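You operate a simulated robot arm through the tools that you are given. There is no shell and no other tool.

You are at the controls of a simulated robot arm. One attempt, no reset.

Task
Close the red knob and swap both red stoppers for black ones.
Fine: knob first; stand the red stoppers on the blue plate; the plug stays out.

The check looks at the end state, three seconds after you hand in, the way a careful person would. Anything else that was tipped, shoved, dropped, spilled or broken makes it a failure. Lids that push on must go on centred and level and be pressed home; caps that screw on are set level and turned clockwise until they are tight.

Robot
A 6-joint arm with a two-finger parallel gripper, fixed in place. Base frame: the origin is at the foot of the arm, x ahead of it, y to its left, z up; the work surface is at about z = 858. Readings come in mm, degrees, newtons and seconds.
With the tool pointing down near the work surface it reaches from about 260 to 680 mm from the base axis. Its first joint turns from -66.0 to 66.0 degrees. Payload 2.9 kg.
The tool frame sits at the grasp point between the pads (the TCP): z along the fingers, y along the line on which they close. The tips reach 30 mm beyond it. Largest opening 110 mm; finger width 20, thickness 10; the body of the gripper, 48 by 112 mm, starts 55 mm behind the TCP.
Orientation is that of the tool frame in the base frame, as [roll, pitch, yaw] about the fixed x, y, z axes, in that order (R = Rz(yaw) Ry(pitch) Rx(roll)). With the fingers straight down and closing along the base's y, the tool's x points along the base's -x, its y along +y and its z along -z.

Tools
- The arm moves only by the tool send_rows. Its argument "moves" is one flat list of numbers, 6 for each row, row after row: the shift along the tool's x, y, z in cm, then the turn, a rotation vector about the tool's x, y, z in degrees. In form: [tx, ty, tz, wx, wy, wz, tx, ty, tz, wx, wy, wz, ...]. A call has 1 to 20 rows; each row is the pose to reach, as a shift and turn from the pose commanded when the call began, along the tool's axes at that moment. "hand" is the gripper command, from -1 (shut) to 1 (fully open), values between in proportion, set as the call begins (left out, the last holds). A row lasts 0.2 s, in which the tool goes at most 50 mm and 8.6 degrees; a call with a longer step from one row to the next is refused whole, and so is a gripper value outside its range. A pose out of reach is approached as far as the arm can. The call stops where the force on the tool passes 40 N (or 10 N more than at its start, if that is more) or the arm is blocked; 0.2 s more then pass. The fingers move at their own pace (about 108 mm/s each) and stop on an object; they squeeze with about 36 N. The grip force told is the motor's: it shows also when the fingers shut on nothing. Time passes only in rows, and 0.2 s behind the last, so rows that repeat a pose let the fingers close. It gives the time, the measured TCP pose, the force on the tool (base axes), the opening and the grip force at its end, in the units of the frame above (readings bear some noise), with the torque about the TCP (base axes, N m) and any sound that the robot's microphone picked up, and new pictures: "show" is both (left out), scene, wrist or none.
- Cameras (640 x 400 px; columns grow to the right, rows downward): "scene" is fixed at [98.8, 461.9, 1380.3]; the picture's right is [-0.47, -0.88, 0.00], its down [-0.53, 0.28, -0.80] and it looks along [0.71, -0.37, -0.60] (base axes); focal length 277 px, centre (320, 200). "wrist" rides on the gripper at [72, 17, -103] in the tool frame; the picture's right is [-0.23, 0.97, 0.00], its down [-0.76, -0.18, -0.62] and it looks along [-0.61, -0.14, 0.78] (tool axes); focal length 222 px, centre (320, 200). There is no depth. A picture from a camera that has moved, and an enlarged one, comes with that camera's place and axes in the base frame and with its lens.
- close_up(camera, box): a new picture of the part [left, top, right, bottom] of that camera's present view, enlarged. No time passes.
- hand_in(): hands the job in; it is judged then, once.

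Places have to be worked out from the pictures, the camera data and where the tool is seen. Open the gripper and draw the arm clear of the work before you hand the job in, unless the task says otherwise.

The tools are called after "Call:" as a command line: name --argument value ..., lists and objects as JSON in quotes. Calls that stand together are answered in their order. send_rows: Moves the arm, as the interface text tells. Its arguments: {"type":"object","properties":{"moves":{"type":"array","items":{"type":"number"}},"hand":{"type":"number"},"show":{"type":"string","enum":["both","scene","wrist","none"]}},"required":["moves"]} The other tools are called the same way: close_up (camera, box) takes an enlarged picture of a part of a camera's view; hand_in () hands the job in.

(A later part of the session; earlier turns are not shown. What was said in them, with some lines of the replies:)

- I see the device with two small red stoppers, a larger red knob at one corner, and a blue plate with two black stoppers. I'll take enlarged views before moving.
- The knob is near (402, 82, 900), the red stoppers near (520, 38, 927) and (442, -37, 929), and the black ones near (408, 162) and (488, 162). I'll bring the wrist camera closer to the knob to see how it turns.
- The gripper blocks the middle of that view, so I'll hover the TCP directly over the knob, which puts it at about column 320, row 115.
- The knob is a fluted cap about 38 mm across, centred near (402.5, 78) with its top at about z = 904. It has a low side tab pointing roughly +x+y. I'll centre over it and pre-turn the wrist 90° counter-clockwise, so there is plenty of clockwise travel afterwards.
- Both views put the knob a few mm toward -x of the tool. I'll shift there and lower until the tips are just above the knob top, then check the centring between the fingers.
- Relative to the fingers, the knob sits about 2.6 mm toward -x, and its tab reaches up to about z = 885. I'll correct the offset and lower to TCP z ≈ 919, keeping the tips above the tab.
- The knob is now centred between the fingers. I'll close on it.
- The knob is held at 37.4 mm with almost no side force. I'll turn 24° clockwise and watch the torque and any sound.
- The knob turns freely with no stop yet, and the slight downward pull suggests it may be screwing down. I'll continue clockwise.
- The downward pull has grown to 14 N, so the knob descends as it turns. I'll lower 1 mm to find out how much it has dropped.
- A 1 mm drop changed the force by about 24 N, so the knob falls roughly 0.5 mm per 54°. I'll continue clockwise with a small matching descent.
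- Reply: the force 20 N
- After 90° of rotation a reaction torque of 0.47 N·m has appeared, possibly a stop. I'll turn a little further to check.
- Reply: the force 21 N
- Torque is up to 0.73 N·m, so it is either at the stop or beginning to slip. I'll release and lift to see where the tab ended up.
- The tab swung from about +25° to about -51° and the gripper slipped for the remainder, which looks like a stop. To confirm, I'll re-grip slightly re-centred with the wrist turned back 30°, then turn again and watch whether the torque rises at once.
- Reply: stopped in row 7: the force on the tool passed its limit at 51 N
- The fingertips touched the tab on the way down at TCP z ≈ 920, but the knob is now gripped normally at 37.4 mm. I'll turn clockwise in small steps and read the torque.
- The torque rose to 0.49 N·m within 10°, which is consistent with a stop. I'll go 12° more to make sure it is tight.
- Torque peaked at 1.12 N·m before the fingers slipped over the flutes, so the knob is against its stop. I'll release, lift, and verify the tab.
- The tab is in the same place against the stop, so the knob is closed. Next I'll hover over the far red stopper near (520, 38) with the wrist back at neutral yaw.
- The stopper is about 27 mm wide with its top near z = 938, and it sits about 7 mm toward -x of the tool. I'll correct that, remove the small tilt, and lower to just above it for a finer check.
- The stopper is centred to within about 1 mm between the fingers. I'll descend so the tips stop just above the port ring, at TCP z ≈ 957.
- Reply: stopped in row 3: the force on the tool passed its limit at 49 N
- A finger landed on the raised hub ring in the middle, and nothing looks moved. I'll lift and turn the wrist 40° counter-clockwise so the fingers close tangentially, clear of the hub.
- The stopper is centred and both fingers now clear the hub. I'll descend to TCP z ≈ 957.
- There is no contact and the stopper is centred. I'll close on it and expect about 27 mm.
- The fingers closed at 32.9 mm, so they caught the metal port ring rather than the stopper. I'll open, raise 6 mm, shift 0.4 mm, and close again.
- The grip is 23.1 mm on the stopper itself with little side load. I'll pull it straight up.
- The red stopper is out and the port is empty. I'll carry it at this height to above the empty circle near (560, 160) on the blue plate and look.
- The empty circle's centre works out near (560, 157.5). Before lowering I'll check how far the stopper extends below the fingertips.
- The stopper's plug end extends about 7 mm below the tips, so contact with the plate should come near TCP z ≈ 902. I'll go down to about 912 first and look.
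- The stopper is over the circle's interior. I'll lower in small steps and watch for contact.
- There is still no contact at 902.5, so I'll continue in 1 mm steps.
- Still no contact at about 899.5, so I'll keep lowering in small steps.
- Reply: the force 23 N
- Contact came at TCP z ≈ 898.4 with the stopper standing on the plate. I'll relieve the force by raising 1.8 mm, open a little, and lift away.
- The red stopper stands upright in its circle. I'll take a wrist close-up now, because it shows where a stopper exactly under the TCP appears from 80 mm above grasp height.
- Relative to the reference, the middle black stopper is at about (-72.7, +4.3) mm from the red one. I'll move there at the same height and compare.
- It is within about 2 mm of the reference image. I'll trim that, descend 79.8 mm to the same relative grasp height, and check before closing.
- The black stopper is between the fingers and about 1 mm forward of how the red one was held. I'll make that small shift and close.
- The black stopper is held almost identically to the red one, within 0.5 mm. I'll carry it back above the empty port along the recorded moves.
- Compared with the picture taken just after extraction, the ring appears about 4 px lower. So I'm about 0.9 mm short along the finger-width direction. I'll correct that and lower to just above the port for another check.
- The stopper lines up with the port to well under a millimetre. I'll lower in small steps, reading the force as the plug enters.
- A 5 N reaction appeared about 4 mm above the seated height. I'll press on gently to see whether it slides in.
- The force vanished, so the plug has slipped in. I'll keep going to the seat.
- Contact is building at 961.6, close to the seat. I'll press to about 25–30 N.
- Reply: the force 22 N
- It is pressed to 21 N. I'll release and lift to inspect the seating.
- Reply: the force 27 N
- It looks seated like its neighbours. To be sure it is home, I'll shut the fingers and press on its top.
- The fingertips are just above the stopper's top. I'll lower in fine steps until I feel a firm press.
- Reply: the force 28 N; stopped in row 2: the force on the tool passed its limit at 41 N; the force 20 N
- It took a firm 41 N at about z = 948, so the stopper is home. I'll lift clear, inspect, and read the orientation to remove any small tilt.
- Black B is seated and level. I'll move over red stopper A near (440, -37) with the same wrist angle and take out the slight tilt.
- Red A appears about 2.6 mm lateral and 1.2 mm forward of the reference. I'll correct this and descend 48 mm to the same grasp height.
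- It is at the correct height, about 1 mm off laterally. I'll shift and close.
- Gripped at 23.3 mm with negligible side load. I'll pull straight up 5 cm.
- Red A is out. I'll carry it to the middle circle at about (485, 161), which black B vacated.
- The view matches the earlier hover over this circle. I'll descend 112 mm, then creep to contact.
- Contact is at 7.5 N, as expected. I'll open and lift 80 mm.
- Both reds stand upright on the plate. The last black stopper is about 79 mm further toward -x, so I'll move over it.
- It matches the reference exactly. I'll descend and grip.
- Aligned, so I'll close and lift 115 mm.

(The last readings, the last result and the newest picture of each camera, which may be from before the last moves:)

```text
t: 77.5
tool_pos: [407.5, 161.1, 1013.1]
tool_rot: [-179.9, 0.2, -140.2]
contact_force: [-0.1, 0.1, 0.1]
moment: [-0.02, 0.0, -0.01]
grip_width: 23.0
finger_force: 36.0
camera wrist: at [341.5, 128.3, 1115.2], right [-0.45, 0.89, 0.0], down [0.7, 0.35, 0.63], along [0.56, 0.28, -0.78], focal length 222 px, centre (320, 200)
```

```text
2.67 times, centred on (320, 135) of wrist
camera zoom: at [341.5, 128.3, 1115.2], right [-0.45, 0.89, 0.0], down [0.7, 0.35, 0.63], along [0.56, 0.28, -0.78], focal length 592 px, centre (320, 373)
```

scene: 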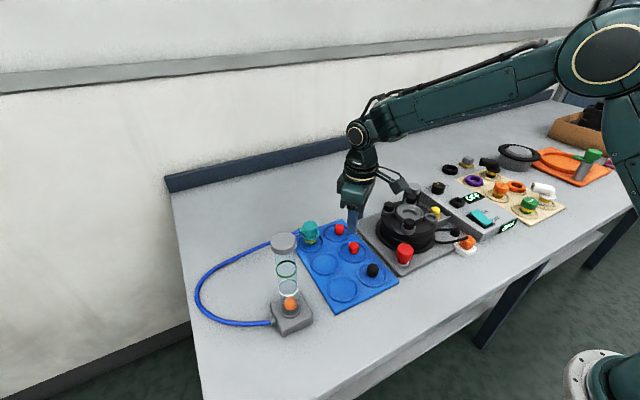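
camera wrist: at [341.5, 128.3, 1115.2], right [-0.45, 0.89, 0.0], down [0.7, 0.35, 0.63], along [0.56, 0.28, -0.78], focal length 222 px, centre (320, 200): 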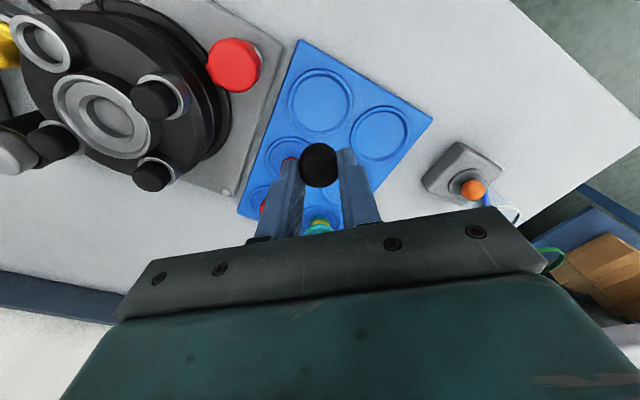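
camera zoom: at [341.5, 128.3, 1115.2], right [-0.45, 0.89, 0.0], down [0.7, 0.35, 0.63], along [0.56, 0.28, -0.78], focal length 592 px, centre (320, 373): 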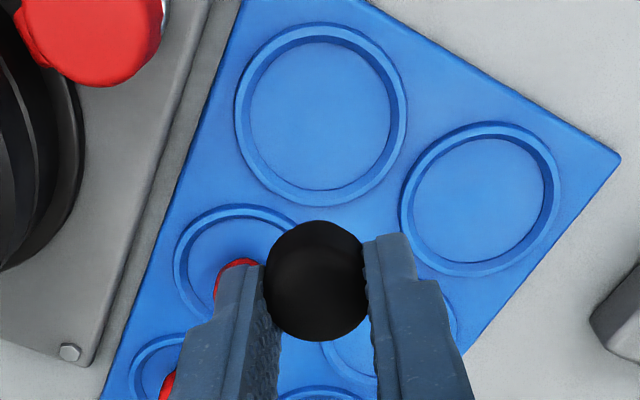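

It is held the same way as the red one was, within 0.6 mm. I'll carry it back over port A along the reverse path.

Call:
send_rows --moves '[2.02, -3.43, 0, 0, 0, 0, 4.05, -6.86, 0, 0, 0, 0, 6.07, -10.28, 0, 0, 0, 0, 8.1, -13.71, 0, 0, 0, 0, 10.12, -17.14, 0, 0, 0, 0, 10.12, -17.14, 0, 0, 0, 0]' --show "wrist"

Call:
close_up --camera "wrist" --box '[260, 80, 380, 170]'

Call:
close_up --camera "wrist" --box '[220, 60, 420, 210]'

```text
t: 78.9
tool_pos: [439.2, -36.7, 1012.5]
tool_rot: [-179.9, 0.0, -140.2]
contact_force: [0.3, 0.4, 0.3]
moment: [-0.02, -0.02, 0.03]
grip_width: 22.9
finger_force: 35.9
camera wrist: at [373.0, -68.7, 1115.4], right [-0.45, 0.89, 0.0], down [0.7, 0.35, 0.63], along [0.56, 0.28, -0.78], focal length 222 px, centre (320, 200)
```

wrist: 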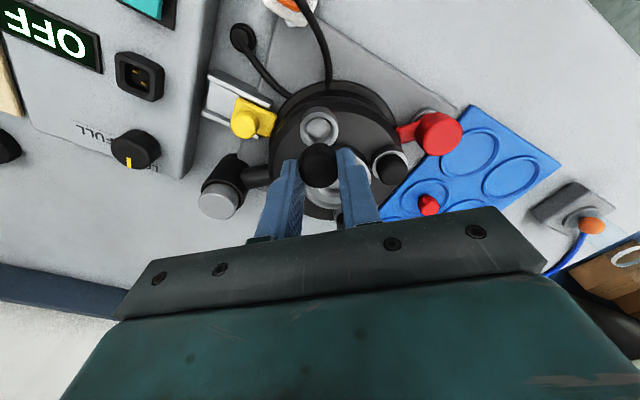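

```text
4.44 times, centred on (320, 125) of wrist
camera zoom: at [373.0, -68.7, 1115.4], right [-0.45, 0.89, 0.0], down [0.7, 0.35, 0.63], along [0.56, 0.28, -0.78], focal length 987 px, centre (320, 533)
```

zoom: 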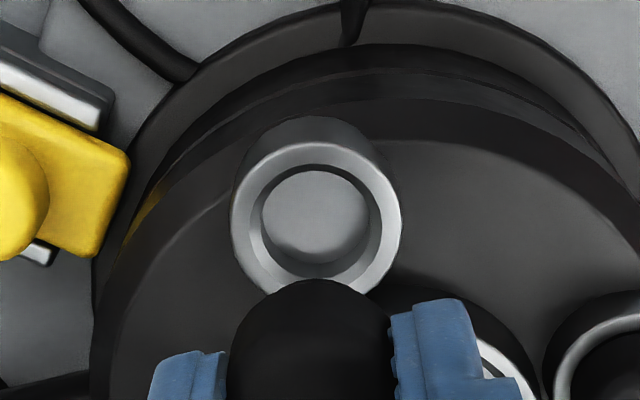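

```text
2.67 times, centred on (320, 135) of wrist
camera zoom: at [373.0, -68.7, 1115.4], right [-0.45, 0.89, 0.0], down [0.7, 0.35, 0.63], along [0.56, 0.28, -0.78], focal length 592 px, centre (320, 373)
```

zoom: 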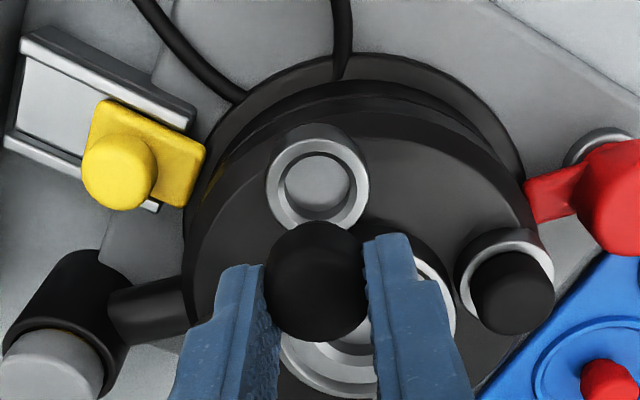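

Compared with the reference picture, I need about 0.6 mm laterally and 0.6 mm forward. I'll apply that, lower to just above the port, and check again.

Call:
send_rows --moves '[-0.06, 0.06, 1.5, 0, 0, 0, -0.06, 0.06, 3.0, 0, 0, 0, -0.06, 0.06, 3.5, 0, 0, 0, -0.06, 0.06, 3.5, 0, 0, 0]' --show "none"

Call:
close_up --camera "wrist" --box '[260, 100, 380, 190]'

Call:
close_up --camera "scene" --box '[405, 190, 455, 230]'

```text
t: 79.9
tool_pos: [438.8, -34.4, 976.6]
tool_rot: [-179.9, 0.0, -140.3]
contact_force: [-0.5, 0.8, 0.1]
moment: [0.01, 0.01, 0.02]
grip_width: 23.3
finger_force: 35.5
```

```text
4.44 times, centred on (320, 145) of wrist
camera zoom: at [373.4, -67.3, 1079.9], right [-0.45, 0.89, 0.0], down [0.7, 0.35, 0.62], along [0.56, 0.28, -0.78], focal length 987 px, centre (320, 444)
```

zoom: 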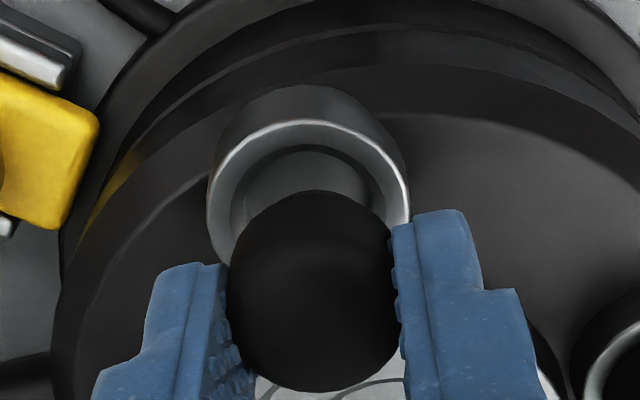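

```text
10.00 times, centred on (430, 210) of scene
camera zoom: at [98.8, 461.9, 1380.3], right [-0.47, -0.88, 0.0], down [-0.53, 0.28, -0.8], along [0.71, -0.37, -0.6], focal length 2766 px, centre (-780, 100)
```

zoom: 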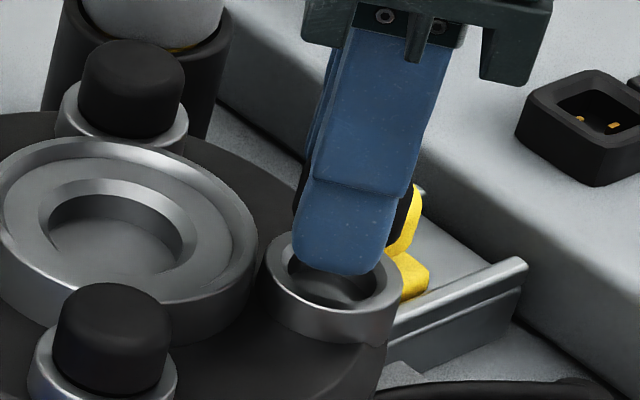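

At this stage for port B the ring was centred near column 320, but here it is at about 308, so I'm roughly 1.5 mm too far in +tool-y. The camera pose data agree. I'll correct that and compare again.

Call:
send_rows --moves '[0.04, -0.15, 0, 0, 0, 0, 0.04, -0.15, 0, 0, 0, 0, 0.04, -0.15, 0, 0, 0, 0]' --show "none"

Call:
close_up --camera "wrist" --box '[260, 100, 380, 190]'

Call:
close_up --camera "scene" --box '[405, 190, 455, 230]'

```text
t: 80.7
tool_pos: [439.5, -35.5, 977.3]
tool_rot: [-179.9, 0.1, -140.2]
contact_force: [-0.5, -0.7, 0.1]
moment: [0.0, 0.02, -0.02]
grip_width: 23.0
finger_force: 35.7
```

```text
4.44 times, centred on (320, 145) of wrist
camera zoom: at [374.2, -68.6, 1080.1], right [-0.45, 0.89, 0.0], down [0.7, 0.35, 0.62], along [0.56, 0.28, -0.78], focal length 987 px, centre (320, 444)
```

zoom: 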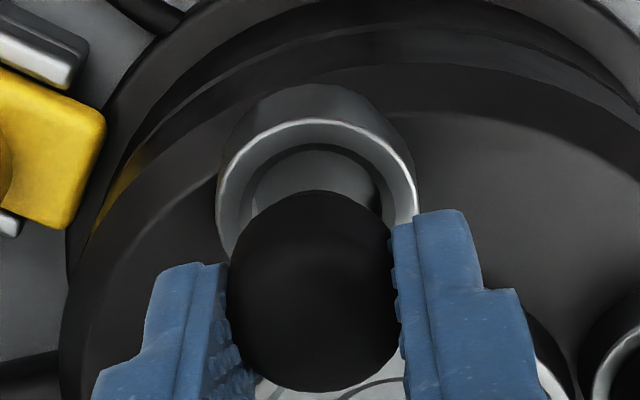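

```text
10.00 times, centred on (430, 210) of scene
camera zoom: at [98.8, 461.9, 1380.3], right [-0.47, -0.88, 0.0], down [-0.53, 0.28, -0.8], along [0.71, -0.37, -0.6], focal length 2766 px, centre (-780, 100)
```

zoom: 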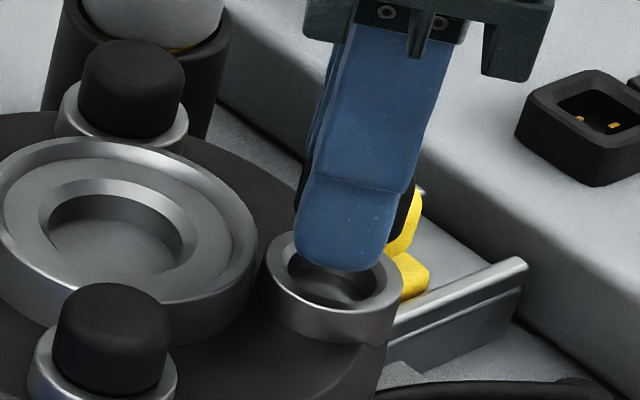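

The ring and stopper now line up as they did for port B. I'll insert in small steps.

Call:
send_rows --moves '[0, 0, 0.3, 0, 0, 0, 0, 0, 0.6, 0, 0, 0, 0, 0, 0.8, 0, 0, 0]' --show "none"

Call:
send_rows --moves '[0, 0, 0.1, 0, 0, 0, 0, 0, 0.15, 0, 0, 0]' --show "none"

Call:
send_rows --moves '[0, 0, 0.1, 0, 0, 0, 0, 0, 0.15, 0, 0, 0]' --show "none"

Call:
close_up --camera "wrist" --box '[260, 100, 380, 190]'

```text
t: 81.5
tool_pos: [438.7, -35.4, 970.3]
tool_rot: [-179.8, 0.1, -140.3]
contact_force: [-0.5, -0.3, -0.6]
moment: [-0.01, -0.02, -0.02]
grip_width: 23.2
finger_force: 35.9
```

```text
t: 82.1
tool_pos: [439.7, -34.3, 968.2]
tool_rot: [-179.9, 0.0, -140.3]
contact_force: [-0.2, 1.1, 0.0]
moment: [-0.02, 0.01, -0.03]
grip_width: 22.9
finger_force: 36.1
```

```text
t: 82.7
tool_pos: [438.6, -34.3, 965.5]
tool_rot: [-179.9, 0.0, -140.1]
contact_force: [-0.7, -0.2, -0.8]
moment: [-0.03, -0.01, 0.0]
grip_width: 23.0
finger_force: 36.4
```

```text
4.44 times, centred on (320, 145) of wrist
camera zoom: at [374.1, -68.4, 1068.7], right [-0.45, 0.89, 0.0], down [0.7, 0.35, 0.62], along [0.56, 0.28, -0.78], focal length 987 px, centre (320, 444)
```

zoom: 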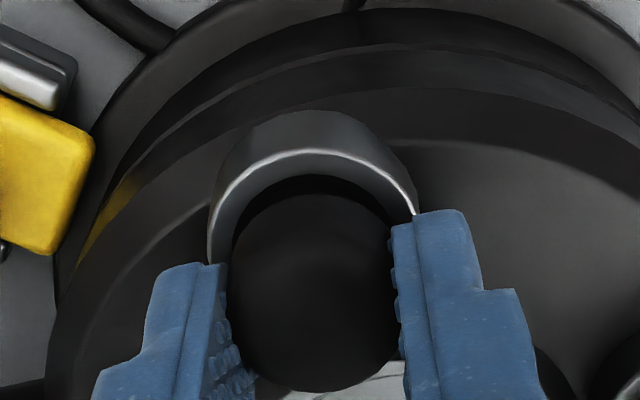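

There is no contact even past the height where B touched, so the plug is entering cleanly. I'll continue to the seat.

Call:
send_rows --moves '[0, 0, 0.1, 0, 0, 0, 0, 0, 0.2, 0, 0, 0]' --show "none"

Call:
send_rows --moves '[0, 0, 0.05, 0, 0, 0, 0, 0, 0.1, 0, 0, 0]' --show "none"

Call:
send_rows --moves '[0, 0, 0.05, 0, 0, 0, 0, 0, 0.1, 0, 0, 0]' --show "none"

Call:
close_up --camera "wrist" --box '[260, 100, 380, 190]'

Call:
close_up --camera "scene" --box '[405, 190, 455, 230]'

```text
t: 83.3
tool_pos: [439.4, -36.2, 965.8]
tool_rot: [-179.9, 0.1, -140.2]
contact_force: [-0.4, -0.4, -0.4]
moment: [-0.01, 0.02, 0.0]
grip_width: 22.6
finger_force: 36.0
```

```text
t: 83.9
tool_pos: [439.8, -36.6, 963.7]
tool_rot: [-179.9, 0.1, -140.1]
contact_force: [0.4, 0.0, -0.6]
moment: [-0.02, 0.01, 0.02]
grip_width: 23.0
finger_force: 36.6
```

```text
t: 84.5
tool_pos: [439.3, -36.3, 962.1]
tool_rot: [-179.9, 0.1, -140.2]
contact_force: [0.0, -0.2, 1.0]
moment: [0.0, -0.02, 0.01]
grip_width: 22.9
finger_force: 36.1
```

```text
4.44 times, centred on (320, 145) of wrist
camera zoom: at [374.0, -68.6, 1065.3], right [-0.45, 0.89, 0.0], down [0.7, 0.35, 0.62], along [0.56, 0.28, -0.78], focal length 987 px, centre (320, 444)
```

zoom: 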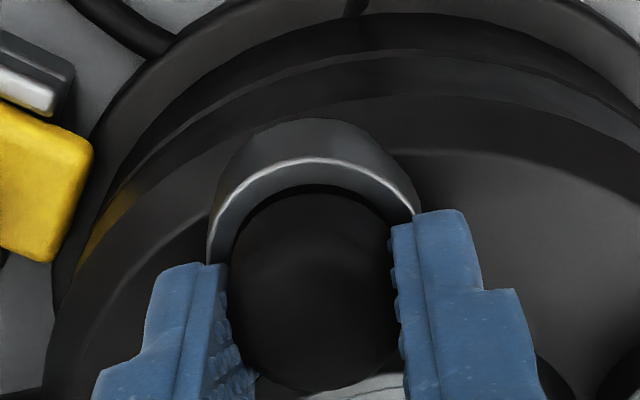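

```text
10.00 times, centred on (430, 210) of scene
camera zoom: at [98.8, 461.9, 1380.3], right [-0.47, -0.88, 0.0], down [-0.53, 0.28, -0.8], along [0.71, -0.37, -0.6], focal length 2766 px, centre (-780, 100)
```

zoom: 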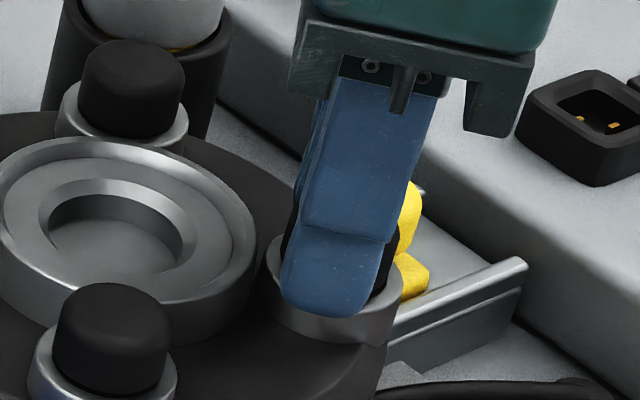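

It is at the grasp height with almost no force. I'll press a little further to seat it.

Call:
send_rows --moves '[0, 0, 0.05, 0, 0, 0, 0, 0, 0.1, 0, 0, 0]' --show "none"

Call:
send_rows --moves '[0, 0, 0.05, 0, 0, 0, 0, 0, 0.07, 0, 0, 0]' --show "none"

```text
t: 85.1
tool_pos: [439.3, -36.0, 962.6]
tool_rot: [-179.8, 0.1, -140.2]
contact_force: [-2.3, -0.2, 6.4]
moment: [0.05, 0.16, 0.03]
grip_width: 23.0
finger_force: 36.1
```

```text
t: 85.7
tool_pos: [439.8, -35.9, 961.5]
tool_rot: [-180.0, 0.1, -140.2]
contact_force: [-7.1, 0.1, 23.5]
moment: [0.13, 0.6, 0.12]
grip_width: 23.0
finger_force: 35.6
```

This gives the same seating signature as port B, 23 N. I'll release, lift, and inspect.

Call:
send_rows --moves '[0, 0, -0.05, 0, 0, 0, 0, 0, -0.05, 0, 0, 0]' --show "none"

Call:
send_rows --moves '[0, 0, 0, 0, 0, 0, 0, 0, 0, 0, 0, 0, 0, 0, -1, 0, 0, 0, 0, 0, -3, 0, 0, 0, 0, 0, -5, 0, 0, 0, 0, 0, -5, 0, 0, 0]' --hand -0.2 --show "wrist"

Call:
close_up --camera "scene" --box '[370, 175, 450, 235]'

Call:
close_up --camera "wrist" --box '[240, 60, 400, 180]'

```text
t: 86.3
tool_pos: [438.8, -36.7, 961.5]
tool_rot: [-179.8, 0.1, -140.2]
contact_force: [-6.1, -1.9, 23.8]
moment: [0.11, 0.56, 0.2]
grip_width: 22.9
finger_force: 36.5
```

```text
t: 87.7
tool_pos: [438.9, -35.2, 1012.8]
tool_rot: [-179.9, 0.1, -140.2]
contact_force: [-0.7, -0.1, -0.3]
moment: [-0.01, 0.02, -0.02]
grip_width: 44.2
finger_force: 0.1
camera wrist: at [374.2, -68.8, 1114.9], right [-0.45, 0.89, 0.0], down [0.7, 0.35, 0.62], along [0.56, 0.28, -0.78], focal length 222 px, centre (320, 200)
```

wrist: 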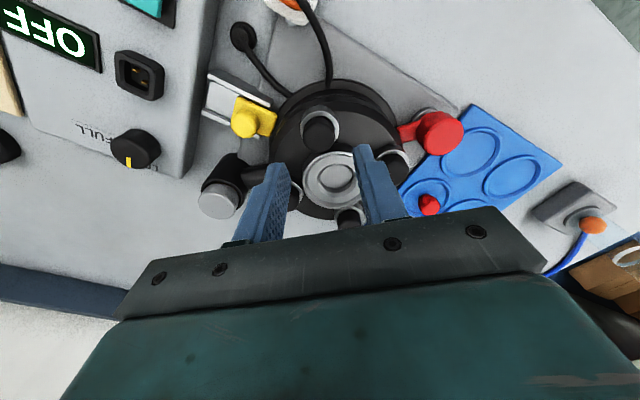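

```text
6.67 times, centred on (410, 205) of scene
camera zoom: at [98.7, 461.9, 1380.3], right [-0.47, -0.88, 0.0], down [-0.53, 0.28, -0.8], along [0.71, -0.37, -0.6], focal length 1844 px, centre (-280, 167)
```

zoom: 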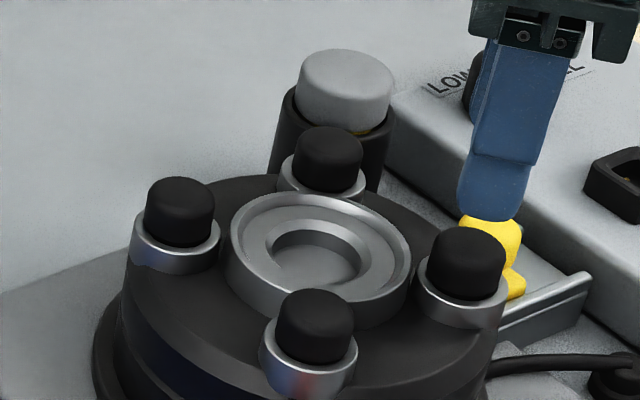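

```text
3.33 times, centred on (320, 120) of wrist
camera zoom: at [374.2, -68.8, 1114.9], right [-0.45, 0.89, 0.0], down [0.7, 0.35, 0.62], along [0.56, 0.28, -0.78], focal length 740 px, centre (320, 467)
```

zoom: 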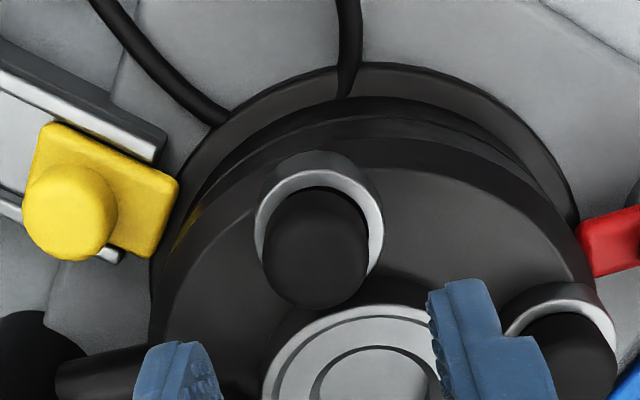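

It is seated level with its neighbours. I'll press the top with shut fingers to make sure it is home.

Call:
send_rows --moves '[0, 0, 0, 0, 0, 0, 0, 0, 0, 0, 0, 0, 0, 0, 1.5, 0, 0, 0, 0, 0, 2.6, 0, 0, 0, 0, 0, 2.9, 0, 0, 0, 0, 0, 3.1, 0, 0, 0, 0, 0, 3.1, 0, 0, 0]' --hand -1 --show "none"

Call:
send_rows --moves '[0, 0, 0.15, 0, 0, 0, 0, 0, 0.3, 0, 0, 0, 0, 0, 0.37, 0, 0, 0, 0, 0, 0.45, 0, 0, 0]' --show "none"

Call:
send_rows --moves '[0, 0, 0.05, 0, 0, 0, 0, 0, 0.1, 0, 0, 0]' --show "none"

```text
t: 89.3
tool_pos: [440.0, -35.1, 980.1]
tool_rot: [-179.9, 0.1, -140.2]
contact_force: [0.8, 0.3, -0.4]
moment: [-0.01, 0.01, 0.03]
grip_width: 0.1
finger_force: 36.3
```

```text
t: 90.3
tool_pos: [439.5, -37.2, 977.6]
tool_rot: [-179.6, 0.2, -140.2]
contact_force: [-5.6, -0.2, 25.1]
moment: [-0.05, 0.23, 0.02]
grip_width: 0.3
finger_force: 36.1
```

```text
t: 90.9
tool_pos: [439.5, -36.2, 977.9]
tool_rot: [-179.7, 0.2, -140.3]
contact_force: [-6.2, 0.6, 9.9]
moment: [-0.01, 0.22, -0.01]
grip_width: 0.1
finger_force: 35.8
stopped in row 2: the force on the tool passed its limit at 42 N (the readings are from after the stop); the commanded pose is now the measured one
```

The press was firm at 42 N and the same height as B, so both black stoppers are home. I'll lift straight up, open the gripper, and inspect everything.

Call:
send_rows --moves '[0, 0, -2, 0, 0, 0, 0, 0, -6, 0, 0, 0, 0, 0, -10, 0, 0, 0, 0, 0, -14, 0, 0, 0, 0, 0, -18, 0, 0, 0, 0, 0, -21, 0, 0, 0, 0, 0, -21, 0, 0, 0]' --hand 0 --show "both"

Call:
close_up --camera "scene" --box '[350, 160, 480, 280]'

Call:
close_up --camera "scene" --box '[270, 200, 400, 310]'

Call:
close_up --camera "wrist" --box '[230, 40, 470, 200]'

```text
t: 92.5
tool_pos: [439.5, -36.0, 1187.9]
tool_rot: [-179.8, 0.2, -140.1]
contact_force: [-1.0, -0.6, 0.4]
moment: [0.01, 0.02, -0.04]
grip_width: 55.0
finger_force: 0.0
camera wrist: at [372.7, -68.9, 1290.1], right [-0.45, 0.89, 0.0], down [0.69, 0.35, 0.63], along [0.56, 0.28, -0.78], focal length 222 px, centre (320, 200)
```

scene: 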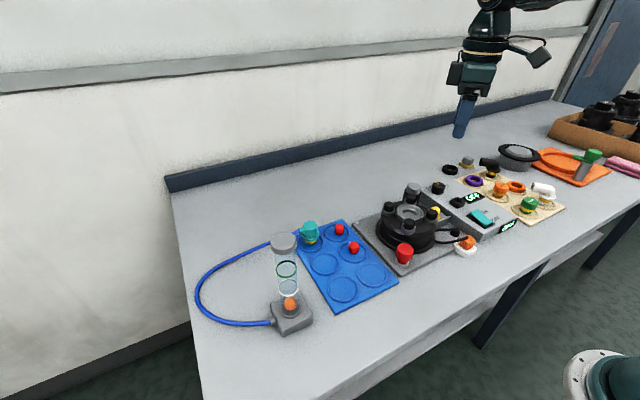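
wrist: 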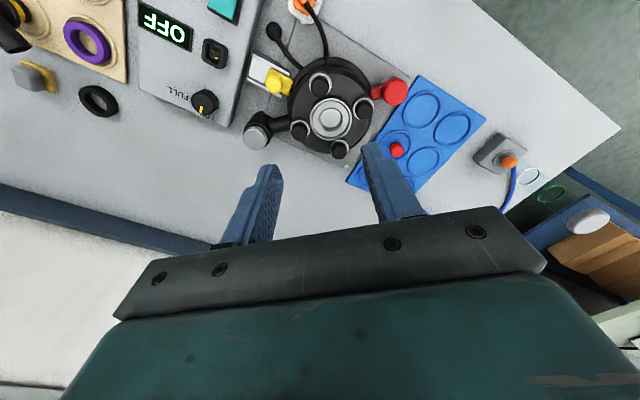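

```text
3.33 times, centred on (415, 220) of scene
camera zoom: at [98.7, 461.9, 1380.3], right [-0.47, -0.88, 0.0], down [-0.53, 0.28, -0.8], along [0.71, -0.37, -0.6], focal length 922 px, centre (3, 133)
```

zoom: 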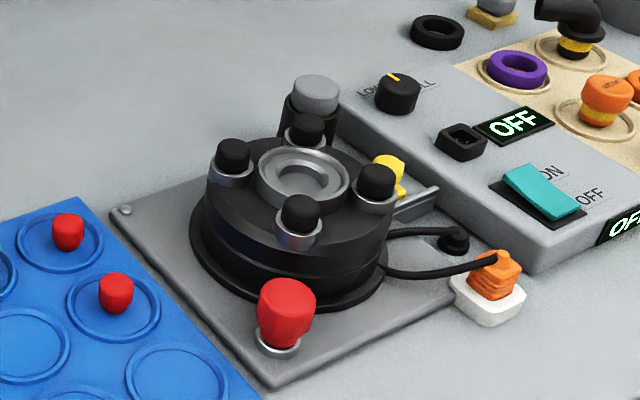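

```text
3.64 times, centred on (335, 255) of scene
camera zoom: at [98.7, 461.9, 1380.3], right [-0.47, -0.88, 0.0], down [-0.53, 0.28, -0.8], along [0.71, -0.37, -0.6], focal length 1006 px, centre (266, 0)
```

zoom: 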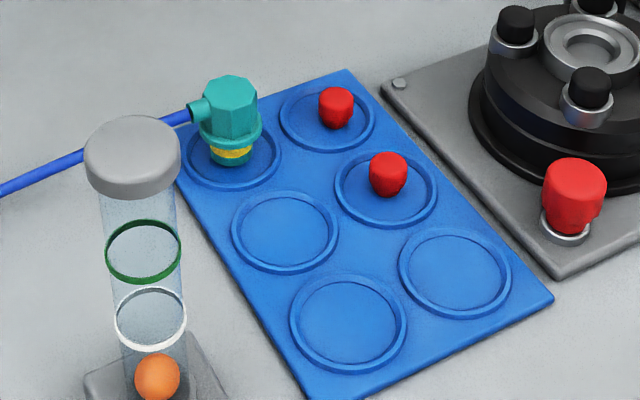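

```text
2.50 times, centred on (350, 120) of wrist
camera zoom: at [372.7, -68.9, 1290.1], right [-0.45, 0.89, 0.0], down [0.69, 0.35, 0.63], along [0.56, 0.28, -0.78], focal length 555 px, centre (245, 400)
```

zoom: 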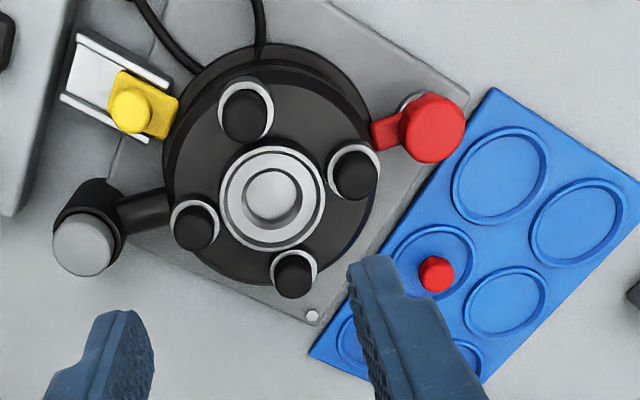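

Four black stoppers are seated level, both reds stand on the blue plate, and the knob is at its clockwise stop. The orange plug is still parked outside the socket. I'll open the gripper fully, draw the arm a bit further back, and then hand in.

Call:
send_rows --moves '[0, 0, -1, 0, 0, 0, 0, 0, -2, 0, 0, 0, 0, 0, -2, 0, 0, 0]' --hand 1 --show "scene"

```text
t: 93.3
tool_pos: [438.1, -35.9, 1207.2]
tool_rot: [-179.8, 0.2, -140.1]
contact_force: [0.6, 0.7, -0.5]
moment: [0.02, -0.03, -0.01]
grip_width: 110.0
finger_force: 0.1
```

scene: 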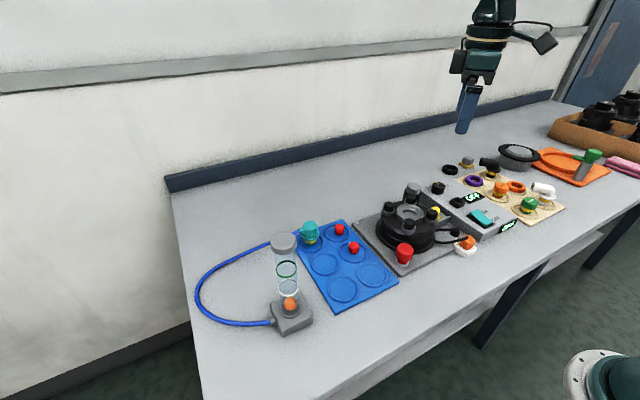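

The gripper is fully open, the arm is well clear, and the scene looks correct, so I'm handing in.

Call:
hand_in

```text
The job is handed in.
```

The job is handed in, and the final pictures show everything where you asked for it.

- **Knob:** I closed it first by turning it clockwise about a quarter turn, until it reached a firm stop. Its tab now points toward the device. No markings show which position is closed, so I took clockwise to the stop as closed.
- **Stoppers:** Both red stoppers are out and both black ones are in. I pressed each black one to about 40 N, and they sit level with the two that were already there.
- **Red stoppers:** Both stand upright in circles on the blue plate.
- **Plug:** I took "the plug" to be the orange one. I did not touch it, and it is still in its holder, outside the socket.

Twice on the way down a fingertip touched the equipment: once at the knob, probably on its tab, and once on the device's centre ring. The contacts were about 50 N, and I saw no movement or damage afterwards. The fingers also closed on one port's metal ring once before I raised them onto the stopper.
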